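You operate a simulated robot arm through the tools that you are given. There is no shell and no other tool. Be economical: measure what you need, move in short steps, check, and stop when the job is done.

You run a simulated robot arm. Do the job below in one go: nothing can be reset, and whatever is moved stays where it is left.

Task
Candle the turntable's eggs; move the cracked one to the short white rack.
Fine: all three on the white turntable; into the rack's free cup; lamp off, grey knob back at 1, no egg damaged, the others left in their cups.

Only the result counts: the job must be done as asked and must still hold three seconds after the hand-in. Knocking over, shifting, dropping, spilling or breaking anything else fails it.

Robot
A 7-joint arm with a two-finger parallel gripper, fixed in place. Base frame: the origin is at the foot of the arm, x ahead of it, y to its left, z up; the work surface is at about z = 0.005. Units: m, rad, N and s.
With the tool pointing down near the work surface it reaches from about 0.24 to 0.62 m from the base axis. Its first joint turns from -1.152 to 1.152 rad. Payload 2.6 kg.
Tool frame: the origin (TCP) lies between the finger pads and is the grasp point; the fingertips stand 0.03 m ahead of it; z points along the fingers, y is the line along which they close. The gripper opens to 0.094 m. The fingers are 0.028 m wide and 0.01 m thick; the gripper's body (0.05 by 0.096 m) begins 0.055 m behind the TCP.
Orientation is that of the tool frame in the base frame, as a unit quaternion [x, y, z, w]. With the fingers straight down and closing along the base's y, the tool's x points along the base's -x, its y along +y and its z along -z.

Tools
- The arm moves only by the tool send_rows. Its argument "deltas" is a list of rows, each a list of 6 numbers: the shift along the tool's x, y, z in m, then the turn, a rotation vector about the tool's x, y, z in rad. In form: [[x, y, z, rx, ry, rz], ...]. A call has 1 to 20 rows; each row shifts and turns the commanded pose from where the row before left it, along the tool's axes as they then stand. "gripper" is the gripper command, from -1 (fully open) to 1 (shut), values between in proportion, set as the call begins (left out, the last holds). A row lasts 0.2 s, in which the tool goes at most 0.05 m and 0.15 rad; a call with a longer step from one row to the next is refused whole, and so is a gripper value outside its range. Where a pose cannot be reached the arm comes as near as it can. A force on the tool above 40 N (or 10 N above the force at the start of the call, whichever is more), or a blocked arm, ends the call early, and 0.2 s more pass. The fingers move at their own pace (about 0.072 m/s each) and stop on an object; they squeeze with about 23 N. The grip force told is the motor's: it shows also when the fingers shut on nothing. Time passes only in rows, and 0.2 s behind the last, so rows that do not move let the fingers close. It gives the time, the measured TCP pose, the force on the tool (base axes), the opening and the grip force at its end, in the units of the frame above (readings bear some noise).
- Cameras (640 x 400 px; columns grow to the right, rows downward): "scene" is fixed at [0.0427, 0.4301, 0.5605]; the picture's right is [-0.79, -0.61, 0.00], its down [-0.36, 0.47, -0.80] and it looks along [0.49, -0.64, -0.59] (base axes); focal length 277 px, centre (320, 200). "wrist" rides on the gripper at [0.076, 0.014, -0.103] in the tool frame; the picture's right is [-0.18, 0.98, 0.00], its down [-0.75, -0.14, -0.64] and it looks along [-0.63, -0.12, 0.77] (tool axes); focal length 243 px, centre (320, 200). There is no depth. A picture from a camera that has moved, and an enlarged one, comes with that camera's place and axes in the base frame and with its lens. The place of the scene camera against the robot may be out by one fixed shift of up to 0.012 m in any direction.
- snapshot(camera): a new picture of that camera. The clock stands still meanwhile.
- enlarge(camera, box): a new picture of the part [left, top, right, bottom] of that camera's present view, enlarged. The clock stands still meanwhile.
- hand_in(): hands the job in; it is judged then, once.

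Work in short steps. Places have to be worked out from the pictures, the camera data and where the tool is seen: move nearer, look again, correct. Check each grasp and each placing, and mend what went wrong. You have 120 turns and 76 pictures in all, those below and enlarged ones among them. Open the gripper and draw the arm clear of the work before you hand the job in, unless the task says otherwise; then end with one line.

The tools are called after ">>>" as name(argument=value, ...) on one line, values as JSON. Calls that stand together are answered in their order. send_rows: Moves the arm, as the interface text tells. Its arguments: {"type":"object","properties":{"deltas":{"type":"array","items":{"type":"array","items":{"type":"number"}}},"gripper":{"type":"number"}},"required":["deltas"]} The other tools are called the same way: snapshot (camera) takes a picture; enlarge (camera, box) takes an enlarged picture of a part of a camera's view; hand_in () hands the job in.

At the start:

```text
time: 0.0
tool_pos: [0.3468, 0.1036, 0.3827]
tool_rot: [0.0, 1.0, 0.0, 0.0]
wrist_force: [0.6, -0.6, 0.0]
opening: 0.0941
finger_force: 0.2
```

scene: 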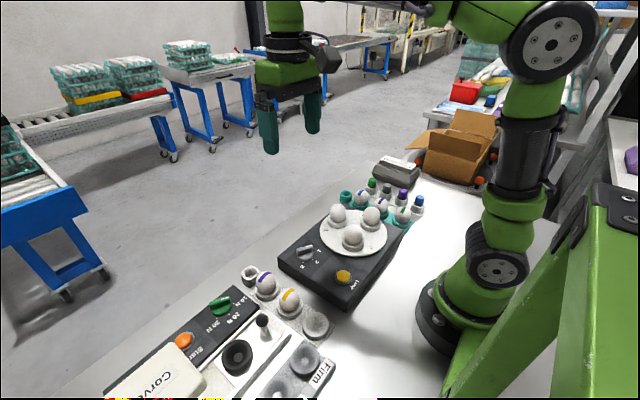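
wrist: 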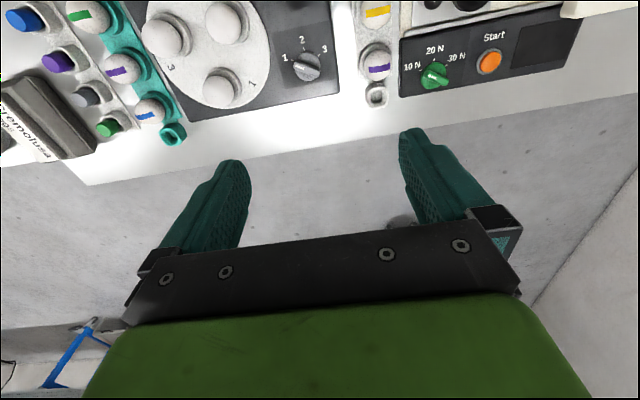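

I start by looking closer at the turntable box and the rack area to learn the layout.

>>> enlarge(camera="scene", box=[230, 160, 440, 340])

>>> enlarge(camera="wrist", box=[0, 0, 400, 200])

>>> enlarge(camera="scene", box=[100, 250, 350, 400])

```text
2.22 times, centred on (335, 250) of scene
camera zoom: at [0.0427, 0.4301, 0.5605], right [-0.79, -0.61, 0.0], down [-0.36, 0.47, -0.8], along [0.49, -0.64, -0.59], focal length 616 px, centre (287, 89)
```

zoom: 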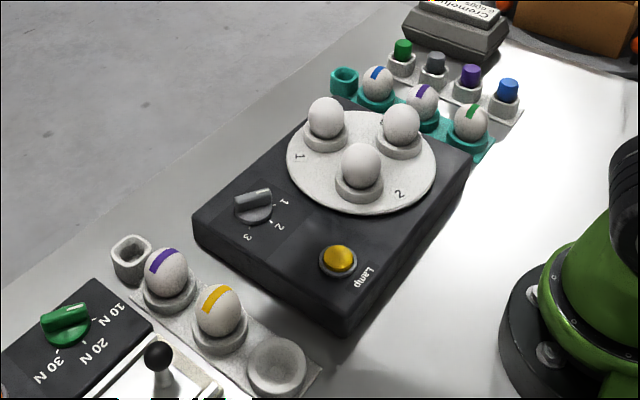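

```text
1.60 times, centred on (200, 100) of wrist
camera zoom: at [0.2697, 0.1173, 0.4854], right [0.18, 0.98, 0.0], down [0.75, -0.14, 0.64], along [0.63, -0.12, -0.77], focal length 388 px, centre (512, 360)
```

zoom: 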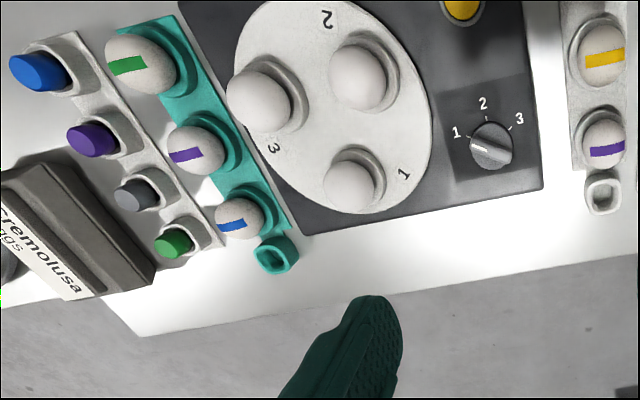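

```text
2.56 times, centred on (225, 325) of scene
camera zoom: at [0.0427, 0.4301, 0.5605], right [-0.79, -0.61, 0.0], down [-0.36, 0.47, -0.8], along [0.49, -0.64, -0.59], focal length 710 px, centre (563, -120)
```

zoom: 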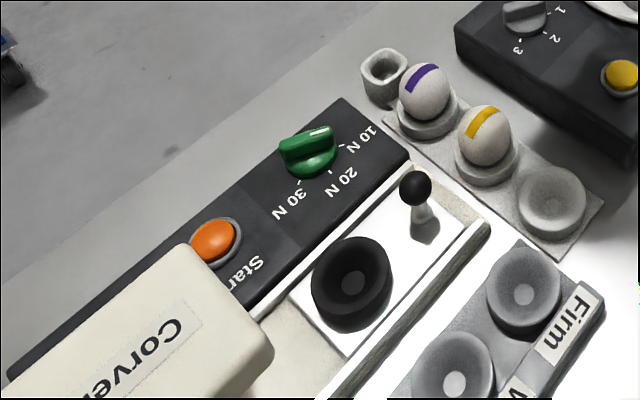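

The knob looks to be near (0.347, 0.085, 0.07) and the lamp button near (0.247, 0.08). The eggs are at about (0.344, -0.05), (0.273, -0.008) and (0.273, -0.097). I move down above the knob to see it better.

>>> send_rows(deltas=[[0, -0.004, 0.045, 0, 0, 0], [0, -0.005, 0.045, 0, 0, 0], [0, -0.005, 0.045, 0, 0, 0], [0, -0.005, 0.03, 0, 0, 0], [0, 0, 0, 0, 0, 0]], gripper=-1)

>>> snapshot(camera="wrist")

```text
time: 1.2
tool_pos: [0.3467, 0.0834, 0.2193]
tool_rot: [0.0, 1.0, 0.001, 0.0]
wrist_force: [0.2, 0.9, 0.6]
opening: 0.094
finger_force: 0.0
```

```text
70 pictures are left
camera wrist: at [0.27, 0.0963, 0.3203], right [0.18, 0.98, 0.0], down [0.75, -0.14, 0.64], along [0.63, -0.12, -0.77], focal length 243 px, centre (320, 200)
```

wrist: 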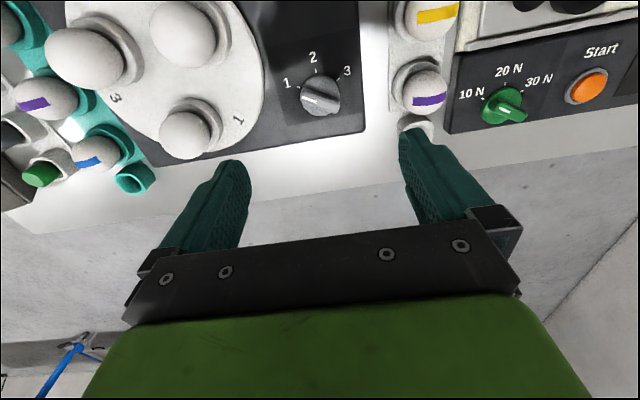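

I look closely at the knob and the label positions.

>>> enlarge(camera="wrist", box=[240, 20, 400, 140])

>>> enlarge(camera="scene", box=[270, 220, 390, 300])

```text
3.33 times, centred on (320, 80) of wrist
camera zoom: at [0.27, 0.0963, 0.3203], right [0.18, 0.98, 0.0], down [0.75, -0.14, 0.64], along [0.63, -0.12, -0.77], focal length 809 px, centre (320, 600)
```

zoom: 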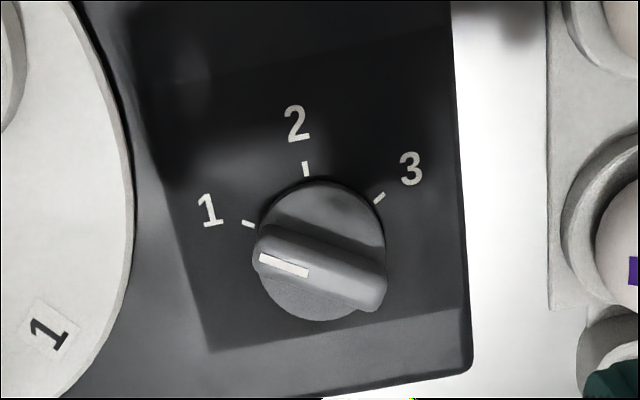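

```text
5.00 times, centred on (330, 260) of scene
camera zoom: at [0.0427, 0.4301, 0.5605], right [-0.79, -0.61, 0.0], down [-0.36, 0.47, -0.8], along [0.49, -0.64, -0.59], focal length 1386 px, centre (270, -100)
```

zoom: 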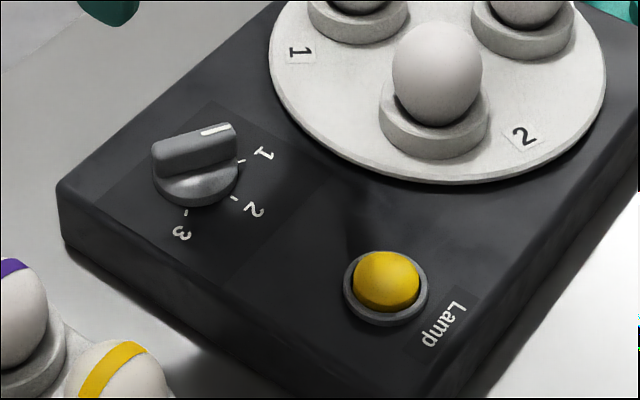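

The knob is at 1, with detents about 60° apart, centred near (0.350, 0.081). The lamp button is near (0.246, 0.079), so I move above it with the gripper shut and check.

>>> send_rows(deltas=[[0.034, -0.0015, 0, 0, 0, 0], [0.034, -0.0015, 0, 0, 0, 0], [0.0327, -0.0014, 0.02, 0, 0, 0], [0, 0, 0.03, 0, 0, 0], [0, 0, 0, 0, 0, 0]], gripper=1)

>>> snapshot(camera="wrist")

>>> enlarge(camera="scene", box=[240, 160, 440, 300])

```text
time: 2.4
tool_pos: [0.2452, 0.0811, 0.1651]
tool_rot: [0.0, 1.0, -0.001, 0.0]
wrist_force: [-0.6, 0.9, 0.8]
opening: 0.0
finger_force: 22.6
```

```text
67 pictures are left
camera wrist: at [0.1696, 0.0936, 0.2683], right [0.18, 0.98, 0.0], down [0.75, -0.14, 0.64], along [0.63, -0.12, -0.77], focal length 243 px, centre (320, 200)
```

wrist: 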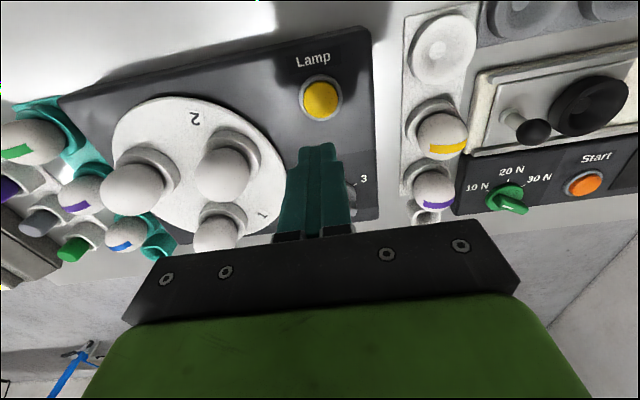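

```text
2.86 times, centred on (340, 230) of scene
camera zoom: at [0.0427, 0.4301, 0.5605], right [-0.79, -0.61, 0.0], down [-0.36, 0.47, -0.8], along [0.49, -0.64, -0.59], focal length 792 px, centre (263, 114)
```

zoom: 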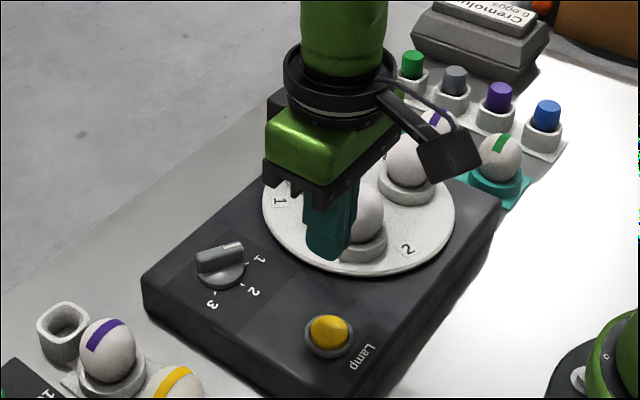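

The button is actually nearer (0.238, 0.080). I shift there and come down towards it.

>>> send_rows(deltas=[[0.0075, -0.001, 0, 0, 0, 0], [0, 0, 0.035, 0, 0, 0], [0, 0, 0.03, 0, 0, 0], [0, 0, 0, 0, 0, 0]])

>>> enlarge(camera="scene", box=[270, 180, 410, 300])

```text
time: 3.4
tool_pos: [0.2383, 0.0796, 0.1032]
tool_rot: [0.0, 1.0, 0.0, 0.0]
wrist_force: [0.0, -0.1, 0.0]
opening: 0.0001
finger_force: 23.0
```

```text
3.33 times, centred on (340, 240) of scene
camera zoom: at [0.0427, 0.4301, 0.5605], right [-0.79, -0.61, 0.0], down [-0.36, 0.47, -0.8], along [0.49, -0.64, -0.59], focal length 924 px, centre (253, 67)
```

zoom: 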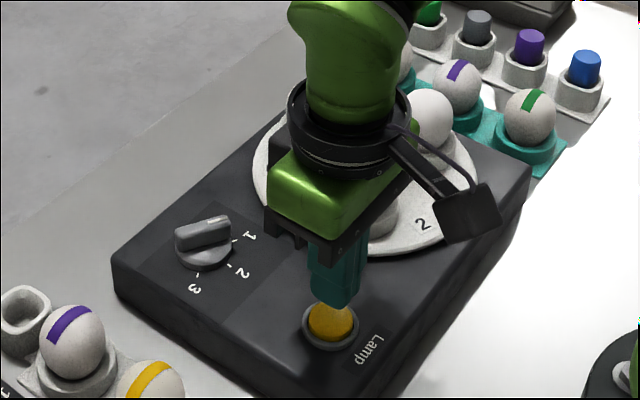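

The tips are right above the button, so I lower in small steps and watch the force.

>>> send_rows(deltas=[[0, 0, 0.006, 0, 0, 0], [0, 0, 0.005, 0, 0, 0], [0, 0, 0.004, 0, 0, 0]])

```text
time: 4.2
tool_pos: [0.239, 0.0785, 0.0877]
tool_rot: [0.001, 1.0, 0.0, 0.0]
wrist_force: [0.4, 0.0, 0.1]
opening: 0.0001
finger_force: 23.0
```

No contact yet, so I go lower.

>>> send_rows(deltas=[[0, 0, 0.003, 0, 0, 0], [0, 0, 0.003, 0, 0, 0]])

>>> enlarge(camera="scene", box=[270, 180, 410, 300])

```text
time: 4.8
tool_pos: [0.2406, 0.081, 0.0825]
tool_rot: [0.0, 1.0, 0.0, 0.0]
wrist_force: [0.2, -1.9, 2.5]
opening: 0.0
finger_force: 23.2
```

```text
3.33 times, centred on (340, 240) of scene
camera zoom: at [0.0427, 0.4301, 0.5605], right [-0.79, -0.61, 0.0], down [-0.36, 0.47, -0.8], along [0.49, -0.64, -0.59], focal length 924 px, centre (253, 67)
```

zoom: 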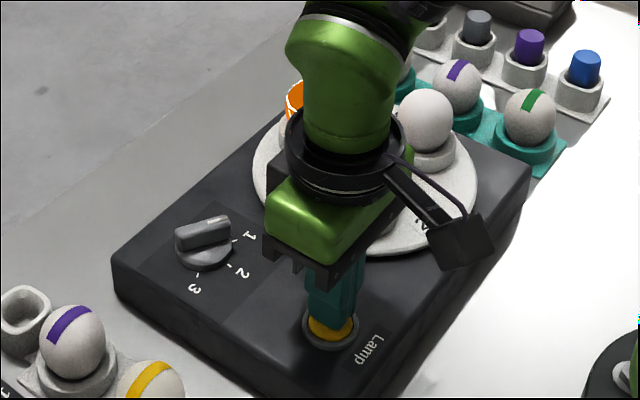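

The lamp triggered and the egg in cup 1, at the lamp position, glows orange. I lift away and look at it.

>>> send_rows(deltas=[[0, 0, -0.03, 0, 0, 0], [0, 0, -0.045, 0, 0, 0], [0, 0.01, -0.045, 0, 0, 0], [0, 0.03, -0.03, 0, 0, 0], [0, 0, 0, 0, 0, 0]])

>>> enlarge(camera="scene", box=[300, 190, 410, 260])

>>> snapshot(camera="wrist")

```text
time: 6.0
tool_pos: [0.235, 0.1236, 0.2256]
tool_rot: [0.0, 1.0, 0.001, 0.0]
wrist_force: [-0.2, -0.8, 0.0]
opening: 0.0
finger_force: 23.2
```

```text
5.71 times, centred on (355, 225) of scene
camera zoom: at [0.0427, 0.4301, 0.5605], right [-0.79, -0.61, 0.0], down [-0.36, 0.47, -0.8], along [0.49, -0.64, -0.59], focal length 1584 px, centre (120, 57)
```

zoom: 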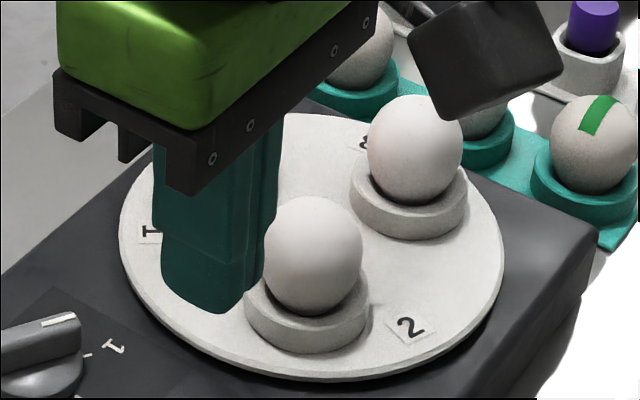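

```text
62 pictures are left
camera wrist: at [0.1586, 0.1372, 0.3291], right [0.18, 0.98, 0.0], down [0.75, -0.14, 0.64], along [0.63, -0.12, -0.77], focal length 243 px, centre (320, 200)
```

wrist: 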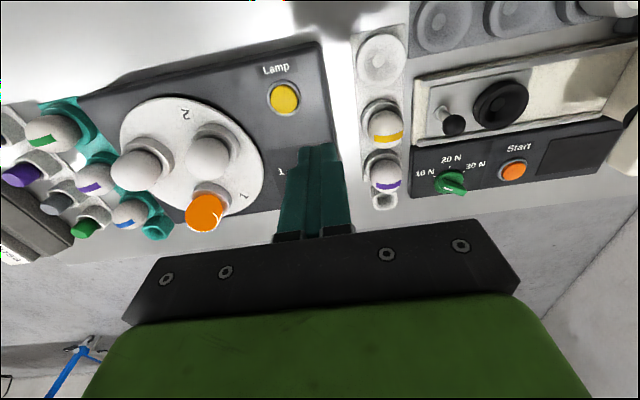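

The lamp stays on. I enlarge the glowing egg.

>>> enlarge(camera="wrist", box=[170, 180, 240, 240])

```text
6.67 times, centred on (205, 210) of wrist
camera zoom: at [0.1586, 0.1372, 0.3291], right [0.18, 0.98, 0.0], down [0.75, -0.14, 0.64], along [0.63, -0.12, -0.77], focal length 1618 px, centre (1087, 133)
```

zoom: 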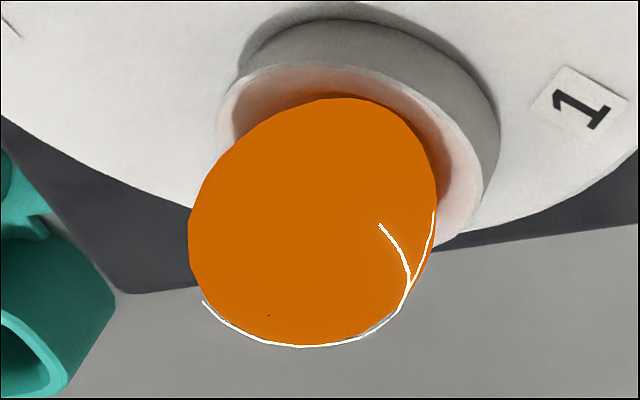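

Egg 1 shows bright branching crack lines, but I'll candle the others too. I now move above the knob, yaw the tool to align with its ridge and half-open the gripper.

>>> send_rows(deltas=[[-0.04, -0.0142, 0, 0, 0, 0], [-0.04, -0.0142, 0, 0, 0, 0], [-0.035, -0.0142, 0.02, 0, 0, 0], [0, 0, 0, 0, 0, -0.131], [0, 0, 0, 0, 0, -0.131], [0, 0, 0, 0, 0, -0.131], [0, 0, 0, 0, 0, -0.131], [0, 0, 0, 0, 0, -0.131], [0, 0, 0, 0, 0, -0.131], [0, 0, 0, 0, 0, -0.131], [0, 0, 0, 0, 0, -0.13], [0, 0, 0, 0, 0, 0]], gripper=0)

>>> snapshot(camera="wrist")

```text
time: 8.6
tool_pos: [0.3537, 0.0761, 0.2134]
tool_rot: [-0.501, 0.866, 0.0, 0.0]
wrist_force: [-0.1, -0.1, -1.1]
opening: 0.0471
finger_force: 0.0
```

```text
60 pictures are left
camera wrist: at [0.3028, 0.0167, 0.3144], right [-0.76, 0.65, 0.0], down [0.5, 0.58, 0.64], along [0.42, 0.49, -0.77], focal length 243 px, centre (320, 200)
```

wrist: 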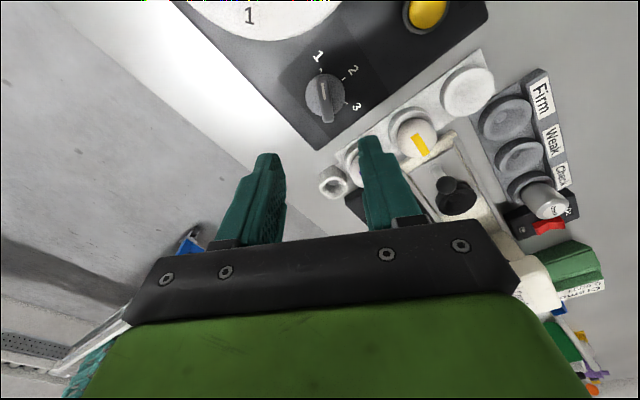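

I enlarge the knob to refine its centre and the ridge alignment.

>>> enlarge(camera="wrist", box=[270, 40, 390, 160])

```text
3.33 times, centred on (330, 100) of wrist
camera zoom: at [0.3028, 0.0167, 0.3144], right [-0.76, 0.65, 0.0], down [0.5, 0.58, 0.64], along [0.42, 0.49, -0.77], focal length 809 px, centre (287, 533)
```

zoom: 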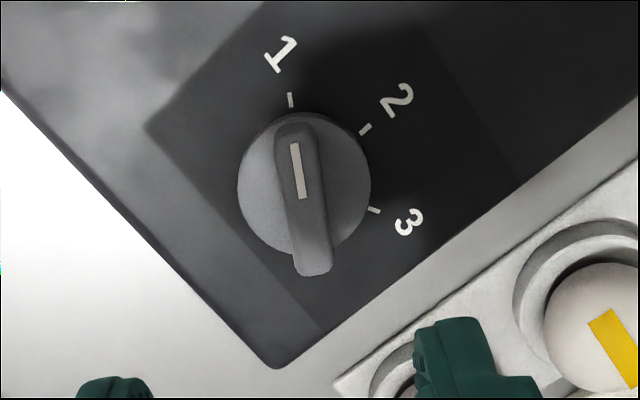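

The ridge is aligned and centred near (0.352, 0.0815). I correct by a few millimetres, lower to just above it and check.

>>> send_rows(deltas=[[-0.0041, 0.0041, 0.03, 0, 0, 0], [0, 0, 0.04, 0, 0, 0], [0, 0, 0.04, 0, 0, 0], [0, 0, 0, 0, 0, 0]])

>>> enlarge(camera="wrist", box=[220, 60, 420, 220])

>>> enlarge(camera="scene", box=[260, 180, 400, 290])

```text
time: 9.6
tool_pos: [0.3479, 0.0816, 0.1034]
tool_rot: [-0.5, 0.866, -0.001, 0.0]
wrist_force: [-0.3, 0.2, 0.5]
opening: 0.0469
finger_force: 0.1
```

```text
2.50 times, centred on (320, 140) of wrist
camera zoom: at [0.2984, 0.0216, 0.2054], right [-0.76, 0.65, 0.0], down [0.5, 0.58, 0.64], along [0.42, 0.49, -0.77], focal length 606 px, centre (320, 350)
```

zoom: 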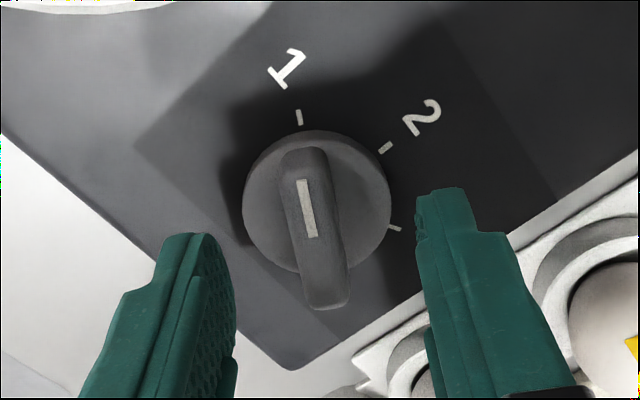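

```text
3.64 times, centred on (330, 235) of scene
camera zoom: at [0.0427, 0.4301, 0.5605], right [-0.79, -0.61, 0.0], down [-0.36, 0.47, -0.8], along [0.49, -0.64, -0.59], focal length 1008 px, centre (284, 73)
```

zoom: 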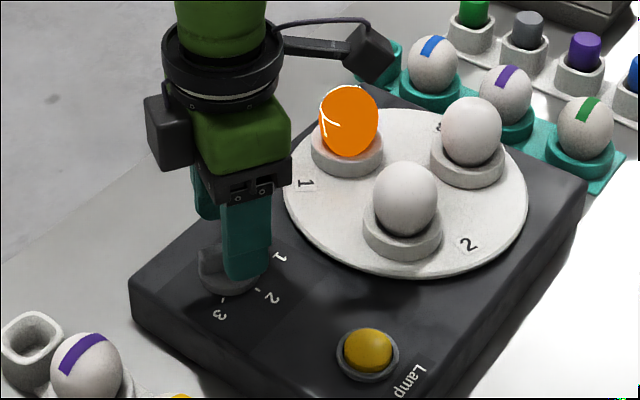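

Aligned within about 3 mm. I nudge over, lower slowly around the ridge and watch for contact.

>>> send_rows(deltas=[[-0.003, -0.0015, 0.008, 0, 0, 0], [0, 0, 0.007, 0, 0, 0], [0, 0, 0.005, 0, 0, 0], [0, 0, 0.003, 0, 0, 0], [0, 0, 0, 0, 0, 0]])

>>> enlarge(camera="wrist", box=[220, 60, 420, 220])

>>> enlarge(camera="scene", box=[270, 200, 370, 280])

```text
time: 10.8
tool_pos: [0.3541, 0.0834, 0.0788]
tool_rot: [-0.5, 0.866, 0.0, 0.0]
wrist_force: [-0.5, -0.3, -0.5]
opening: 0.0468
finger_force: 0.1
```

```text
2.50 times, centred on (320, 140) of wrist
camera zoom: at [0.3034, 0.0243, 0.1819], right [-0.76, 0.65, 0.0], down [0.5, 0.58, 0.64], along [0.42, 0.49, -0.77], focal length 606 px, centre (320, 350)
```

zoom: 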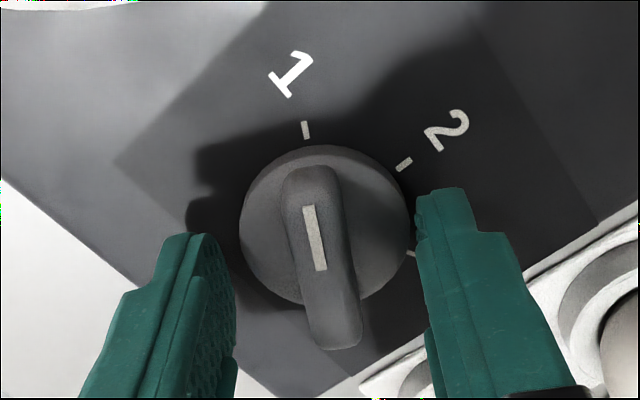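

```text
5.00 times, centred on (320, 240) of scene
camera zoom: at [0.0427, 0.4301, 0.5605], right [-0.79, -0.61, 0.0], down [-0.36, 0.47, -0.8], along [0.49, -0.64, -0.59], focal length 1386 px, centre (320, 0)
```

zoom: 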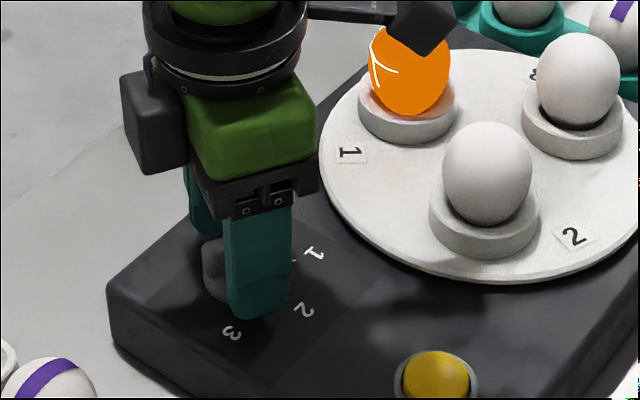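

The fingers straddle the ridge at the right height, with tips around z 0.05. I lower 2 mm more and close.

>>> send_rows(deltas=[[0, 0, 0.002, 0, 0, 0]])

>>> send_rows(deltas=[[0, 0, 0, 0, 0, 0], [0, 0, 0, 0, 0, 0], [0, 0, 0, 0, 0, 0], [0, 0, 0, 0, 0, 0]], gripper=1)

```text
time: 11.2
tool_pos: [0.3536, 0.0836, 0.0772]
tool_rot: [-0.5, 0.866, 0.0, 0.0]
wrist_force: [-0.1, -0.7, -0.7]
opening: 0.0471
finger_force: 0.1
```

```text
time: 12.2
tool_pos: [0.3535, 0.0849, 0.0789]
tool_rot: [-0.5, 0.866, 0.001, -0.001]
wrist_force: [-17.6, 6.9, 8.3]
opening: 0.0414
finger_force: 45.0
```

The opening stopped at 41 mm, so the fingers grabbed the wide disc and not the ridge. I open, rise 7 mm, shift 2 mm along +y and close on the ridge.

>>> send_rows(deltas=[[0, 0, 0, 0, 0, 0], [0, 0.002, -0.004, 0, 0, 0], [0, 0, -0.003, 0, 0, 0]], gripper=0)

>>> send_rows(deltas=[[0, 0, 0, 0, 0, 0], [0, 0, 0, 0, 0, 0], [0, 0, 0, 0, 0, 0], [0, 0, 0, 0, 0, 0]], gripper=1)

>>> enlarge(camera="wrist", box=[220, 60, 420, 220])

```text
time: 13.0
tool_pos: [0.3506, 0.085, 0.084]
tool_rot: [-0.5, 0.866, -0.001, 0.001]
wrist_force: [0.4, 1.0, -1.1]
opening: 0.0471
finger_force: 0.2
```

```text
time: 14.0
tool_pos: [0.3529, 0.0835, 0.0847]
tool_rot: [-0.5, 0.866, 0.0, 0.001]
wrist_force: [8.8, -4.2, -1.7]
opening: 0.0124
finger_force: 44.6
```

```text
2.50 times, centred on (320, 140) of wrist
camera zoom: at [0.3014, 0.025, 0.1867], right [-0.76, 0.65, 0.0], down [0.5, 0.58, 0.64], along [0.42, 0.49, -0.77], focal length 606 px, centre (320, 350)
```

zoom: 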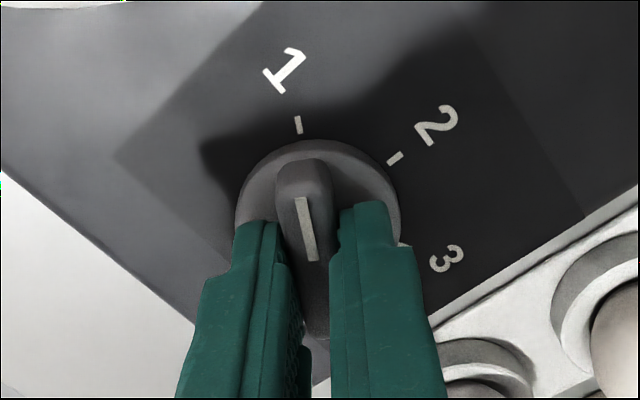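

The ridge is gripped at 12 mm. I trim about 1 mm to relieve the side force and turn 60° clockwise to position 2.

>>> send_rows(deltas=[[0.0015, -0.001, 0, 0, 0, 0], [0, 0, 0, 0, 0, 0.131], [0, 0, 0, 0, 0, 0.131], [0, 0, 0, 0, 0, 0.131], [0, 0, 0, 0, 0, 0.131], [0, 0, 0, 0, 0, 0.131], [0, 0, 0, 0, 0, 0.131], [0, 0, 0, 0, 0, 0.131], [0, 0, 0, 0, 0, 0.13], [0, 0, 0, 0, 0, 0]])

>>> enlarge(camera="scene", box=[260, 180, 400, 290])

```text
time: 16.2
tool_pos: [0.3532, 0.0825, 0.0838]
tool_rot: [0.003, 1.0, -0.001, 0.001]
wrist_force: [-3.4, -9.7, 39.0]
opening: 0.0125
finger_force: 45.0
```

```text
3.64 times, centred on (330, 235) of scene
camera zoom: at [0.0425, 0.43, 0.5605], right [-0.79, -0.61, 0.0], down [-0.36, 0.47, -0.8], along [0.49, -0.64, -0.59], focal length 1008 px, centre (284, 73)
```

zoom: 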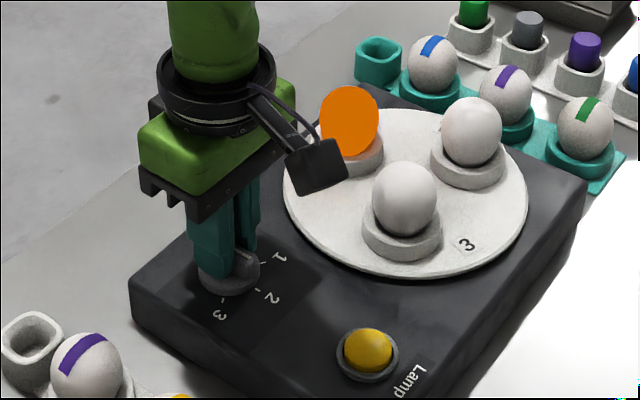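

The turntable stepped, so egg 2 is now lit. I check the wrist view of it for a crack on the other side.

>>> snapshot(camera="wrist")

>>> enlarge(camera="scene", box=[320, 190, 390, 240])

```text
52 pictures are left
camera wrist: at [0.2774, 0.0961, 0.1866], right [0.19, 0.98, 0.0], down [0.75, -0.14, 0.64], along [0.63, -0.12, -0.77], focal length 243 px, centre (320, 200)
```

wrist: 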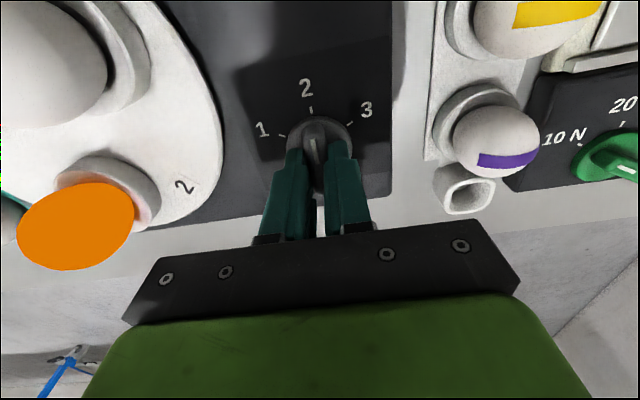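

```text
8.00 times, centred on (355, 215) of scene
camera zoom: at [0.0425, 0.43, 0.5605], right [-0.79, -0.61, 0.0], down [-0.36, 0.47, -0.8], along [0.49, -0.64, -0.59], focal length 2217 px, centre (40, 80)
```

zoom: 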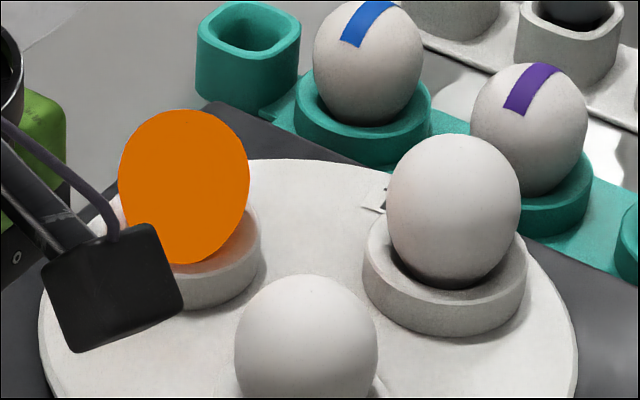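

Egg 2 looks clean. I release and regrip to relieve the 39 N vertical force, then turn on to position 3.

>>> send_rows(deltas=[[0, 0, 0, 0, 0, 0], [0, 0, -0.001, 0, 0, 0], [0, 0, 0, 0, 0, 0]], gripper=0.4)

>>> send_rows(deltas=[[0, 0, 0, 0, 0, 0], [0, 0, 0, 0, 0, 0], [0, 0, 0, 0, 0, 0]], gripper=1)

```text
time: 17.0
tool_pos: [0.3513, 0.0833, 0.0834]
tool_rot: [-0.001, 1.0, 0.0, -0.003]
wrist_force: [-0.2, 0.0, 0.5]
opening: 0.0279
finger_force: 0.0
```

```text
time: 17.8
tool_pos: [0.3522, 0.0826, 0.0842]
tool_rot: [0.0, 1.0, -0.001, -0.002]
wrist_force: [-3.3, -8.6, -8.2]
opening: 0.0121
finger_force: 44.6
```

Regripped. I trim 1 mm and turn another 60° to position 3.

>>> send_rows(deltas=[[0, -0.001, 0, 0, 0, 0], [0, 0, 0, 0, 0, 0.131], [0, 0, 0, 0, 0, 0.131], [0, 0, 0, 0, 0, 0.131], [0, 0, 0, 0, 0, 0.131], [0, 0, 0, 0, 0, 0.131], [0, 0, 0, 0, 0, 0.131], [0, 0, 0, 0, 0, 0.131], [0, 0, 0, 0, 0, 0.13], [0, 0, 0, 0, 0, 0]])

>>> enlarge(camera="scene", box=[270, 180, 410, 290])

>>> snapshot(camera="wrist")

```text
time: 20.0
tool_pos: [0.3515, 0.0802, 0.0827]
tool_rot: [0.502, 0.865, -0.002, -0.001]
wrist_force: [-5.7, -22.8, -16.5]
opening: 0.0122
finger_force: 45.2
```

```text
3.64 times, centred on (340, 235) of scene
camera zoom: at [0.0427, 0.4301, 0.5605], right [-0.79, -0.61, 0.0], down [-0.36, 0.47, -0.8], along [0.49, -0.64, -0.59], focal length 1008 px, centre (247, 73)
```

zoom: 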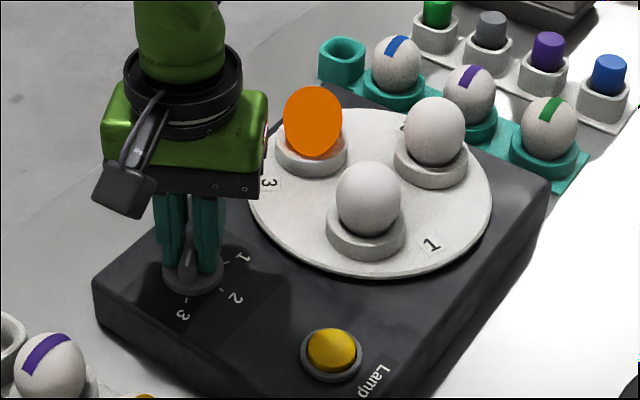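

```text
49 pictures are left
camera wrist: at [0.3262, 0.154, 0.1862], right [0.94, 0.33, 0.0], down [0.25, -0.72, 0.64], along [0.21, -0.61, -0.77], focal length 243 px, centre (320, 200)
```

wrist: 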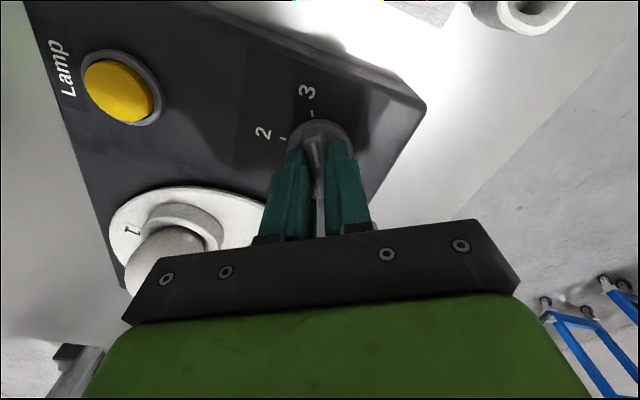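

Egg 3 shows no crack either, so egg 1 is the cracked one. I relax the grip, regrip, and turn the knob back 60° to 2.

>>> send_rows(deltas=[[0, 0, 0, 0, 0, 0], [0, 0, 0, 0, 0, 0]], gripper=0.4)

>>> send_rows(deltas=[[0, 0, 0, 0, 0, 0], [0, 0, 0, 0, 0, 0], [0, 0, 0, 0, 0, 0]], gripper=1)

>>> send_rows(deltas=[[0, 0, 0, 0, 0, -0.131], [0, 0, 0, 0, 0, -0.131], [0, 0, 0, 0, 0, -0.131], [0, 0, 0, 0, 0, -0.131], [0, 0, 0, 0, 0, -0.131], [0, 0, 0, 0, 0, -0.131], [0, 0, 0, 0, 0, -0.131], [0, 0, 0, 0, 0, -0.13], [0, 0, 0, 0, 0, 0]])

```text
time: 20.6
tool_pos: [0.3537, 0.0834, 0.0852]
tool_rot: [0.5, 0.866, 0.001, 0.001]
wrist_force: [0.3, -0.1, -0.6]
opening: 0.0283
finger_force: 0.0
```

```text
time: 21.4
tool_pos: [0.3504, 0.0819, 0.0855]
tool_rot: [0.501, 0.865, -0.001, -0.002]
wrist_force: [-21.5, -8.5, 12.2]
opening: 0.0123
finger_force: 44.6
```

```text
time: 23.4
tool_pos: [0.3515, 0.082, 0.0847]
tool_rot: [0.0, 1.0, 0.0, -0.002]
wrist_force: [-20.2, -12.5, 8.7]
opening: 0.0121
finger_force: 44.3
```

Back at 2 with some lateral load. I trim towards the knob axis and turn the last 60° to 1.

>>> send_rows(deltas=[[0.0015, -0.001, 0, 0, 0, 0], [0, 0, 0, 0, 0, -0.131], [0, 0, 0, 0, 0, -0.131], [0, 0, 0, 0, 0, -0.131], [0, 0, 0, 0, 0, -0.131], [0, 0, 0, 0, 0, -0.131], [0, 0, 0, 0, 0, -0.131], [0, 0, 0, 0, 0, -0.131], [0, 0, 0, 0, 0, -0.13], [0, 0, 0, 0, 0, 0]])

>>> enlarge(camera="scene", box=[270, 180, 410, 290])

```text
time: 25.2
tool_pos: [0.3509, 0.0824, 0.0849]
tool_rot: [-0.424, 0.906, 0.0, -0.001]
wrist_force: [3.5, 1.5, -3.4]
opening: 0.0123
finger_force: 44.7
stopped in row 8: the force on the tool passed its limit (the readings are from after the stop); the commanded pose is now the measured one
```

```text
3.64 times, centred on (340, 235) of scene
camera zoom: at [0.0427, 0.4301, 0.5605], right [-0.79, -0.61, 0.0], down [-0.36, 0.47, -0.8], along [0.49, -0.64, -0.59], focal length 1008 px, centre (247, 73)
```

zoom: 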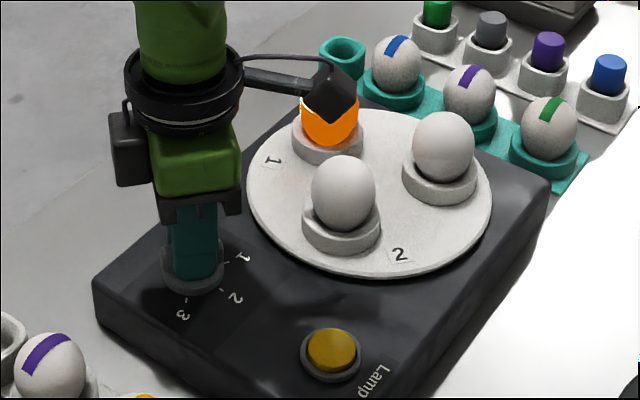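

It stopped 10° short on force. Since the command is reset and the force is low now, I finish the turn gently.

>>> send_rows(deltas=[[0, 0, 0, 0, 0, -0.06], [0, 0, 0, 0, 0, -0.06], [0, 0, 0, 0, 0, -0.055], [0, 0, 0, 0, 0, 0]])

>>> enlarge(camera="scene", box=[270, 180, 410, 290])

```text
time: 26.2
tool_pos: [0.3513, 0.0812, 0.0848]
tool_rot: [-0.502, 0.865, 0.001, 0.001]
wrist_force: [19.0, 8.2, -31.2]
opening: 0.012
finger_force: 44.7
```

```text
3.64 times, centred on (340, 235) of scene
camera zoom: at [0.0428, 0.4301, 0.5604], right [-0.79, -0.61, 0.0], down [-0.36, 0.47, -0.8], along [0.49, -0.64, -0.59], focal length 1008 px, centre (247, 73)
```

zoom: 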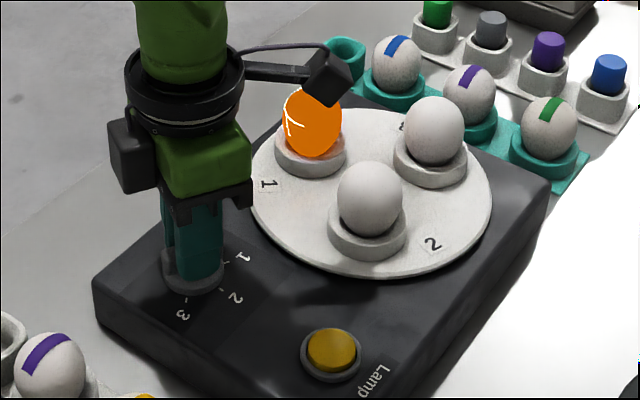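

The knob is back at 1 and egg 1 is under the lamp again. I release, rise clear, and look from above to verify the knob.

>>> send_rows(deltas=[[0, 0, 0, 0, 0, 0], [0, 0, 0, 0, 0, 0], [0, 0, -0.03, 0, 0, 0], [0, 0, -0.045, 0, 0, 0], [0, 0, -0.045, 0, 0, 0], [0, 0, 0, 0, 0, 0]], gripper=0.2)

>>> enlarge(camera="wrist", box=[240, 0, 480, 180])

```text
time: 27.6
tool_pos: [0.3481, 0.0828, 0.2049]
tool_rot: [-0.501, 0.865, 0.0, 0.0]
wrist_force: [-0.4, -0.9, 0.7]
opening: 0.0377
finger_force: 0.1
```

```text
2.22 times, centred on (360, 90) of wrist
camera zoom: at [0.2976, 0.0228, 0.3073], right [-0.76, 0.65, 0.0], down [0.5, 0.58, 0.64], along [0.42, 0.49, -0.77], focal length 539 px, centre (231, 444)
```

zoom: 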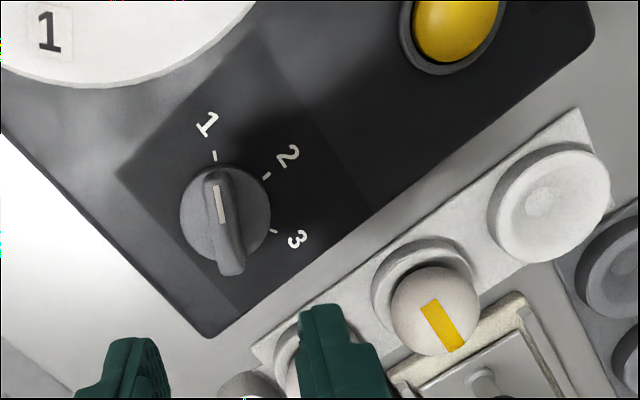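

The knob is exactly at 1. Next I switch the lamp off: yaw back to 0, close the gripper and go above the button.

>>> send_rows(deltas=[[0, 0, 0, 0, 0, 0.131], [0, 0, 0, 0, 0, 0.131], [0, 0, 0, 0, 0, 0.131], [0, 0, 0, 0, 0, 0.131], [0, 0, 0, 0, 0, 0.131], [0, 0, 0, 0, 0, 0.131], [0, 0, 0, 0, 0, 0.131], [0, 0, 0, 0, 0, 0.13], [0.04, -0.001, 0, 0, 0, 0], [0.04, -0.001, 0, 0, 0, 0], [0.0323, -0.001, 0, 0, 0, 0], [0, 0, 0.045, 0, 0, 0], [0, 0, 0.045, 0, 0, 0], [0, 0, 0, 0, 0, 0]], gripper=1)

>>> enlarge(camera="scene", box=[270, 180, 410, 300])

```text
time: 30.6
tool_pos: [0.2389, 0.0777, 0.1149]
tool_rot: [-0.001, 1.0, 0.001, 0.0]
wrist_force: [-0.8, -0.5, 0.5]
opening: 0.0
finger_force: 22.9
```

```text
3.33 times, centred on (340, 240) of scene
camera zoom: at [0.0427, 0.4301, 0.5605], right [-0.79, -0.61, 0.0], down [-0.36, 0.47, -0.8], along [0.49, -0.64, -0.59], focal length 924 px, centre (253, 67)
```

zoom: 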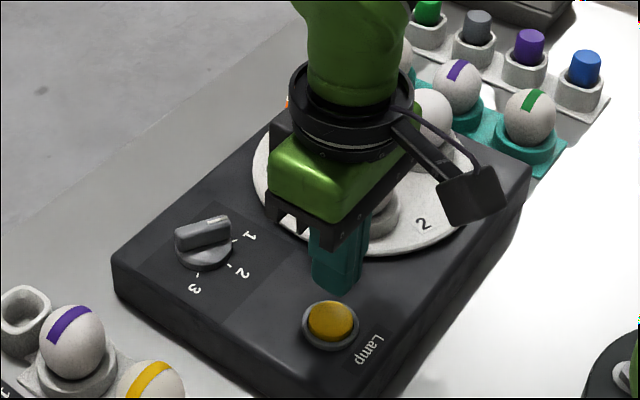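

Aligned as before. I lower to the same press depth (z about 0.082) and check the glow.

>>> send_rows(deltas=[[0, 0, 0.015, 0, 0, 0], [0, 0, 0.01, 0, 0, 0], [0, 0, 0.004, 0, 0, 0], [0, 0, 0.003, 0, 0, 0]])

>>> enlarge(camera="scene", box=[270, 180, 410, 300])

```text
time: 31.6
tool_pos: [0.2392, 0.0784, 0.0841]
tool_rot: [-0.001, 1.0, 0.001, 0.001]
wrist_force: [-0.4, 1.5, 1.8]
opening: 0.0001
finger_force: 23.2
```

```text
3.33 times, centred on (340, 240) of scene
camera zoom: at [0.0427, 0.4301, 0.5605], right [-0.79, -0.61, 0.0], down [-0.36, 0.47, -0.8], along [0.49, -0.64, -0.59], focal length 924 px, centre (253, 67)
```

zoom: 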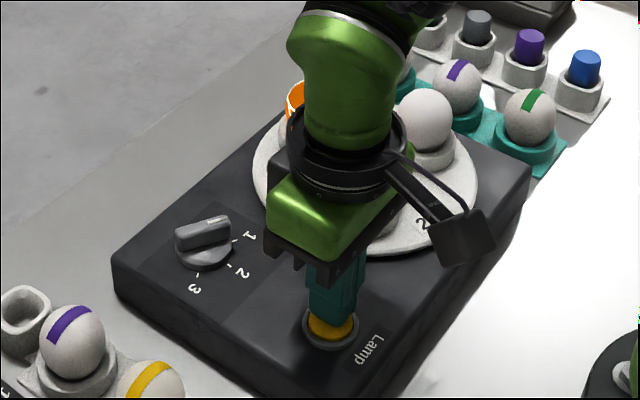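

Still on, and contact has only just begun. I press 2 mm more.

>>> send_rows(deltas=[[0, 0, 0.002, 0, 0, 0]])

>>> enlarge(camera="scene", box=[270, 180, 410, 300])

```text
time: 32.0
tool_pos: [0.239, 0.0782, 0.0822]
tool_rot: [0.0, 1.0, 0.001, 0.0]
wrist_force: [-1.3, 0.9, 3.7]
opening: 0.0001
finger_force: 22.9
```

```text
3.33 times, centred on (340, 240) of scene
camera zoom: at [0.0427, 0.4301, 0.5605], right [-0.79, -0.61, 0.0], down [-0.36, 0.47, -0.8], along [0.49, -0.64, -0.59], focal length 924 px, centre (253, 67)
```

zoom: 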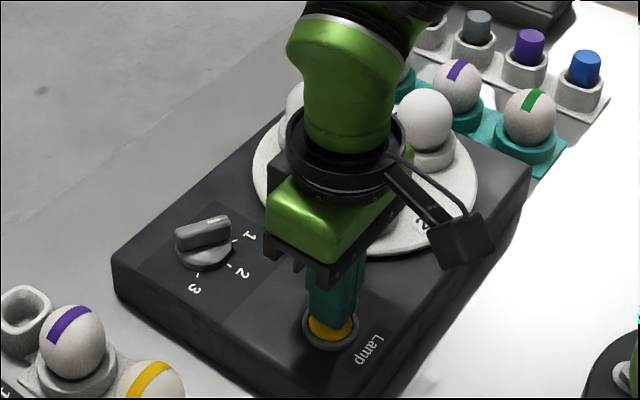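

The lamp is off. I lift, open the gripper and move above egg 1 at about (0.344, -0.05) for a closer view.

>>> send_rows(deltas=[[0, 0, -0.04, 0, 0, 0], [0, 0, -0.045, 0, 0, 0], [0, 0, -0.045, 0, 0, 0], [-0.035, -0.042, 0, 0, 0, 0], [-0.035, -0.042, 0, 0, 0, 0], [-0.035, -0.043, 0, 0, 0, 0], [0, 0, 0, 0, 0, 0]], gripper=-1)

>>> snapshot(camera="wrist")

>>> enlarge(camera="scene", box=[270, 160, 410, 290])

```text
refused: row 4 steps farther than a row can; nothing moved
```

```text
42 pictures are left
camera wrist: at [0.1632, 0.092, 0.184], right [0.18, 0.98, 0.0], down [0.75, -0.14, 0.64], along [0.63, -0.12, -0.77], focal length 243 px, centre (320, 200)
```

wrist: 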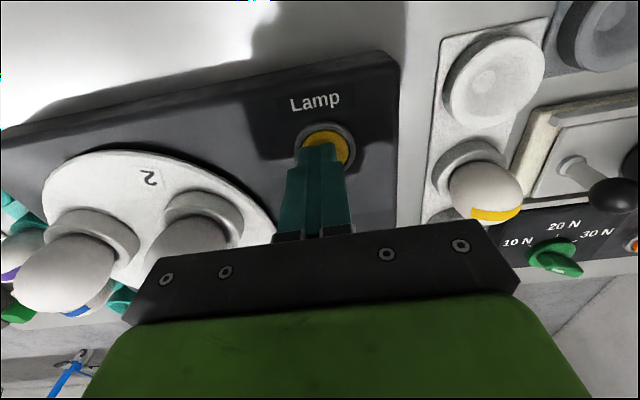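

```text
3.08 times, centred on (340, 225) of scene
camera zoom: at [0.0427, 0.4301, 0.5605], right [-0.79, -0.61, 0.0], down [-0.36, 0.47, -0.8], along [0.49, -0.64, -0.59], focal length 853 px, centre (258, 123)
```

zoom: 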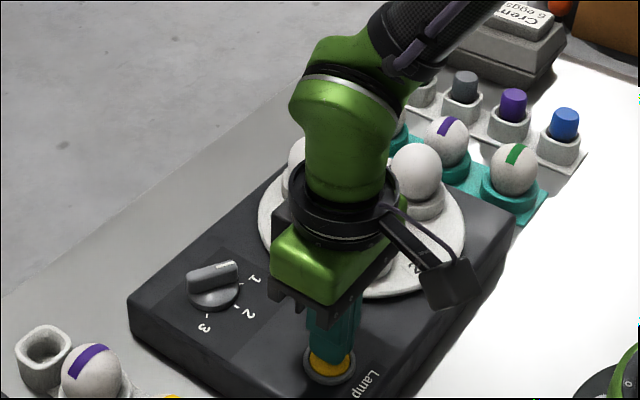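

The step was too long, so I resend it in smaller steps.

>>> send_rows(deltas=[[0, 0, -0.04, 0, 0, 0], [0, 0, -0.045, 0, 0, 0], [0, 0, -0.045, 0, 0, 0], [-0.026, -0.032, 0, 0, 0, 0], [-0.026, -0.032, 0, 0, 0, 0], [-0.026, -0.032, 0, 0, 0, 0], [-0.027, -0.032, 0, 0, 0, 0], [0, 0, 0, 0, 0, 0]], gripper=-1)

>>> snapshot(camera="wrist")

>>> enlarge(camera="scene", box=[270, 160, 410, 290])

```text
time: 33.8
tool_pos: [0.3417, -0.0499, 0.2074]
tool_rot: [-0.001, 1.0, 0.001, 0.0]
wrist_force: [0.4, 0.4, -0.3]
opening: 0.0941
finger_force: 0.0
```

```text
40 pictures are left
camera wrist: at [0.266, -0.0364, 0.3104], right [0.18, 0.98, 0.0], down [0.75, -0.14, 0.64], along [0.63, -0.12, -0.77], focal length 243 px, centre (320, 200)
```

wrist: 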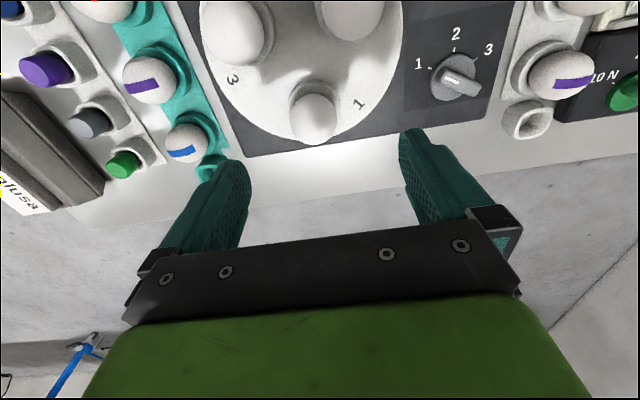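

```text
3.08 times, centred on (340, 225) of scene
camera zoom: at [0.0427, 0.4301, 0.5605], right [-0.79, -0.61, 0.0], down [-0.36, 0.47, -0.8], along [0.49, -0.64, -0.59], focal length 853 px, centre (258, 123)
```

zoom: 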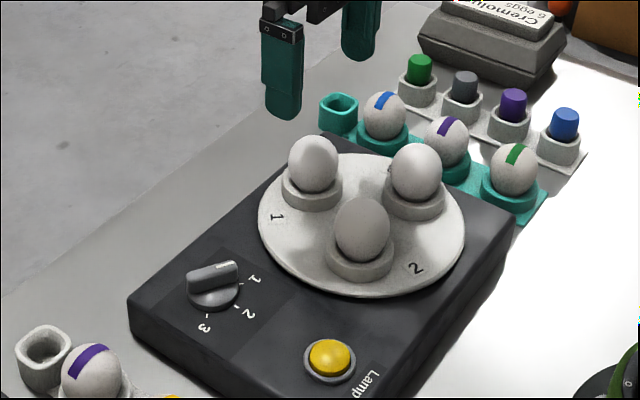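

Combining views, egg 1's centre is near (0.350, -0.058, 0.083). I shift over it, lower partway and look again.

>>> send_rows(deltas=[[-0.006, -0.008, 0.02, 0, 0, 0], [0, 0, 0.03, 0, 0, 0], [0, 0, 0.015, 0, 0, 0], [0, 0, 0, 0, 0, 0]])

>>> snapshot(camera="wrist")

>>> enlarge(camera="scene", box=[310, 170, 410, 250])

```text
time: 34.8
tool_pos: [0.3502, -0.0571, 0.1417]
tool_rot: [-0.001, 1.0, 0.001, 0.0]
wrist_force: [1.2, 0.3, -0.3]
opening: 0.0941
finger_force: 0.1
```

```text
38 pictures are left
camera wrist: at [0.2729, -0.0435, 0.2454], right [0.18, 0.98, 0.0], down [0.75, -0.14, 0.64], along [0.63, -0.12, -0.77], focal length 243 px, centre (320, 200)
```

wrist: 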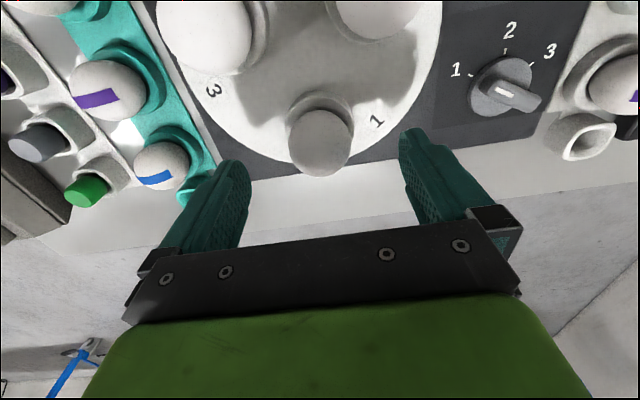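

```text
5.00 times, centred on (360, 210) of scene
camera zoom: at [0.0427, 0.4301, 0.5605], right [-0.79, -0.61, 0.0], down [-0.36, 0.47, -0.8], along [0.49, -0.64, -0.59], focal length 1386 px, centre (120, 150)
```

zoom: 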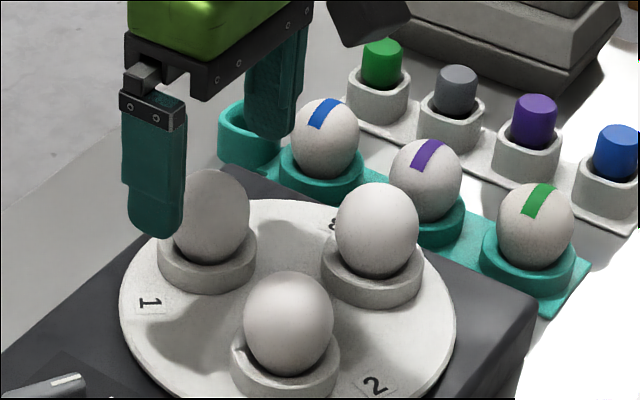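

The egg centre is near (0.352, -0.0585), and the cup rim is at about z 0.065. I shift 3 mm and lower to TCP z ≈ 0.101, so the tips stay above the rim.

>>> send_rows(deltas=[[-0.003, -0.001, 0.02, 0, 0, 0], [0, 0, 0.015, 0, 0, 0], [0, 0, 0.006, 0, 0, 0], [0, 0, 0, 0, 0, 0]])

>>> snapshot(camera="wrist")

>>> enlarge(camera="scene", box=[310, 170, 410, 250])

```text
time: 35.8
tool_pos: [0.3516, -0.0577, 0.1026]
tool_rot: [-0.001, 1.0, 0.001, 0.0]
wrist_force: [-0.1, -0.9, -0.4]
opening: 0.094
finger_force: 0.0
```

```text
36 pictures are left
camera wrist: at [0.2757, -0.0447, 0.2056], right [0.18, 0.98, 0.0], down [0.75, -0.14, 0.64], along [0.63, -0.12, -0.77], focal length 243 px, centre (320, 200)
```

wrist: 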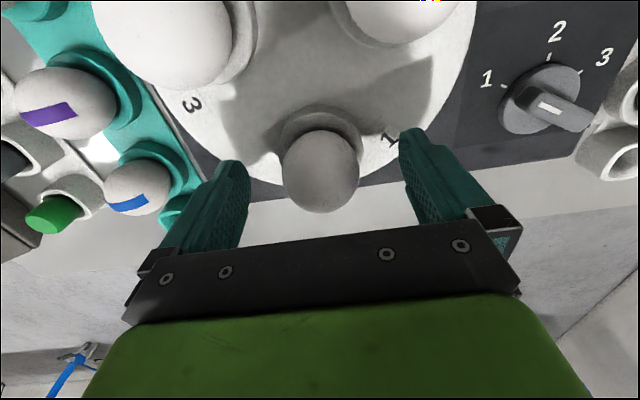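

```text
5.00 times, centred on (360, 210) of scene
camera zoom: at [0.0427, 0.4301, 0.5605], right [-0.79, -0.61, 0.0], down [-0.36, 0.47, -0.8], along [0.49, -0.64, -0.59], focal length 1386 px, centre (120, 150)
```

zoom: 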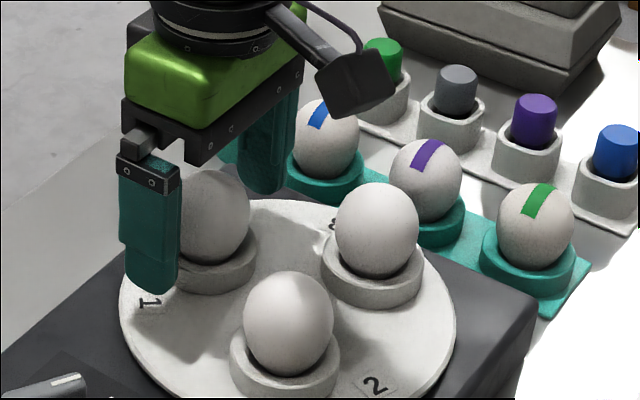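

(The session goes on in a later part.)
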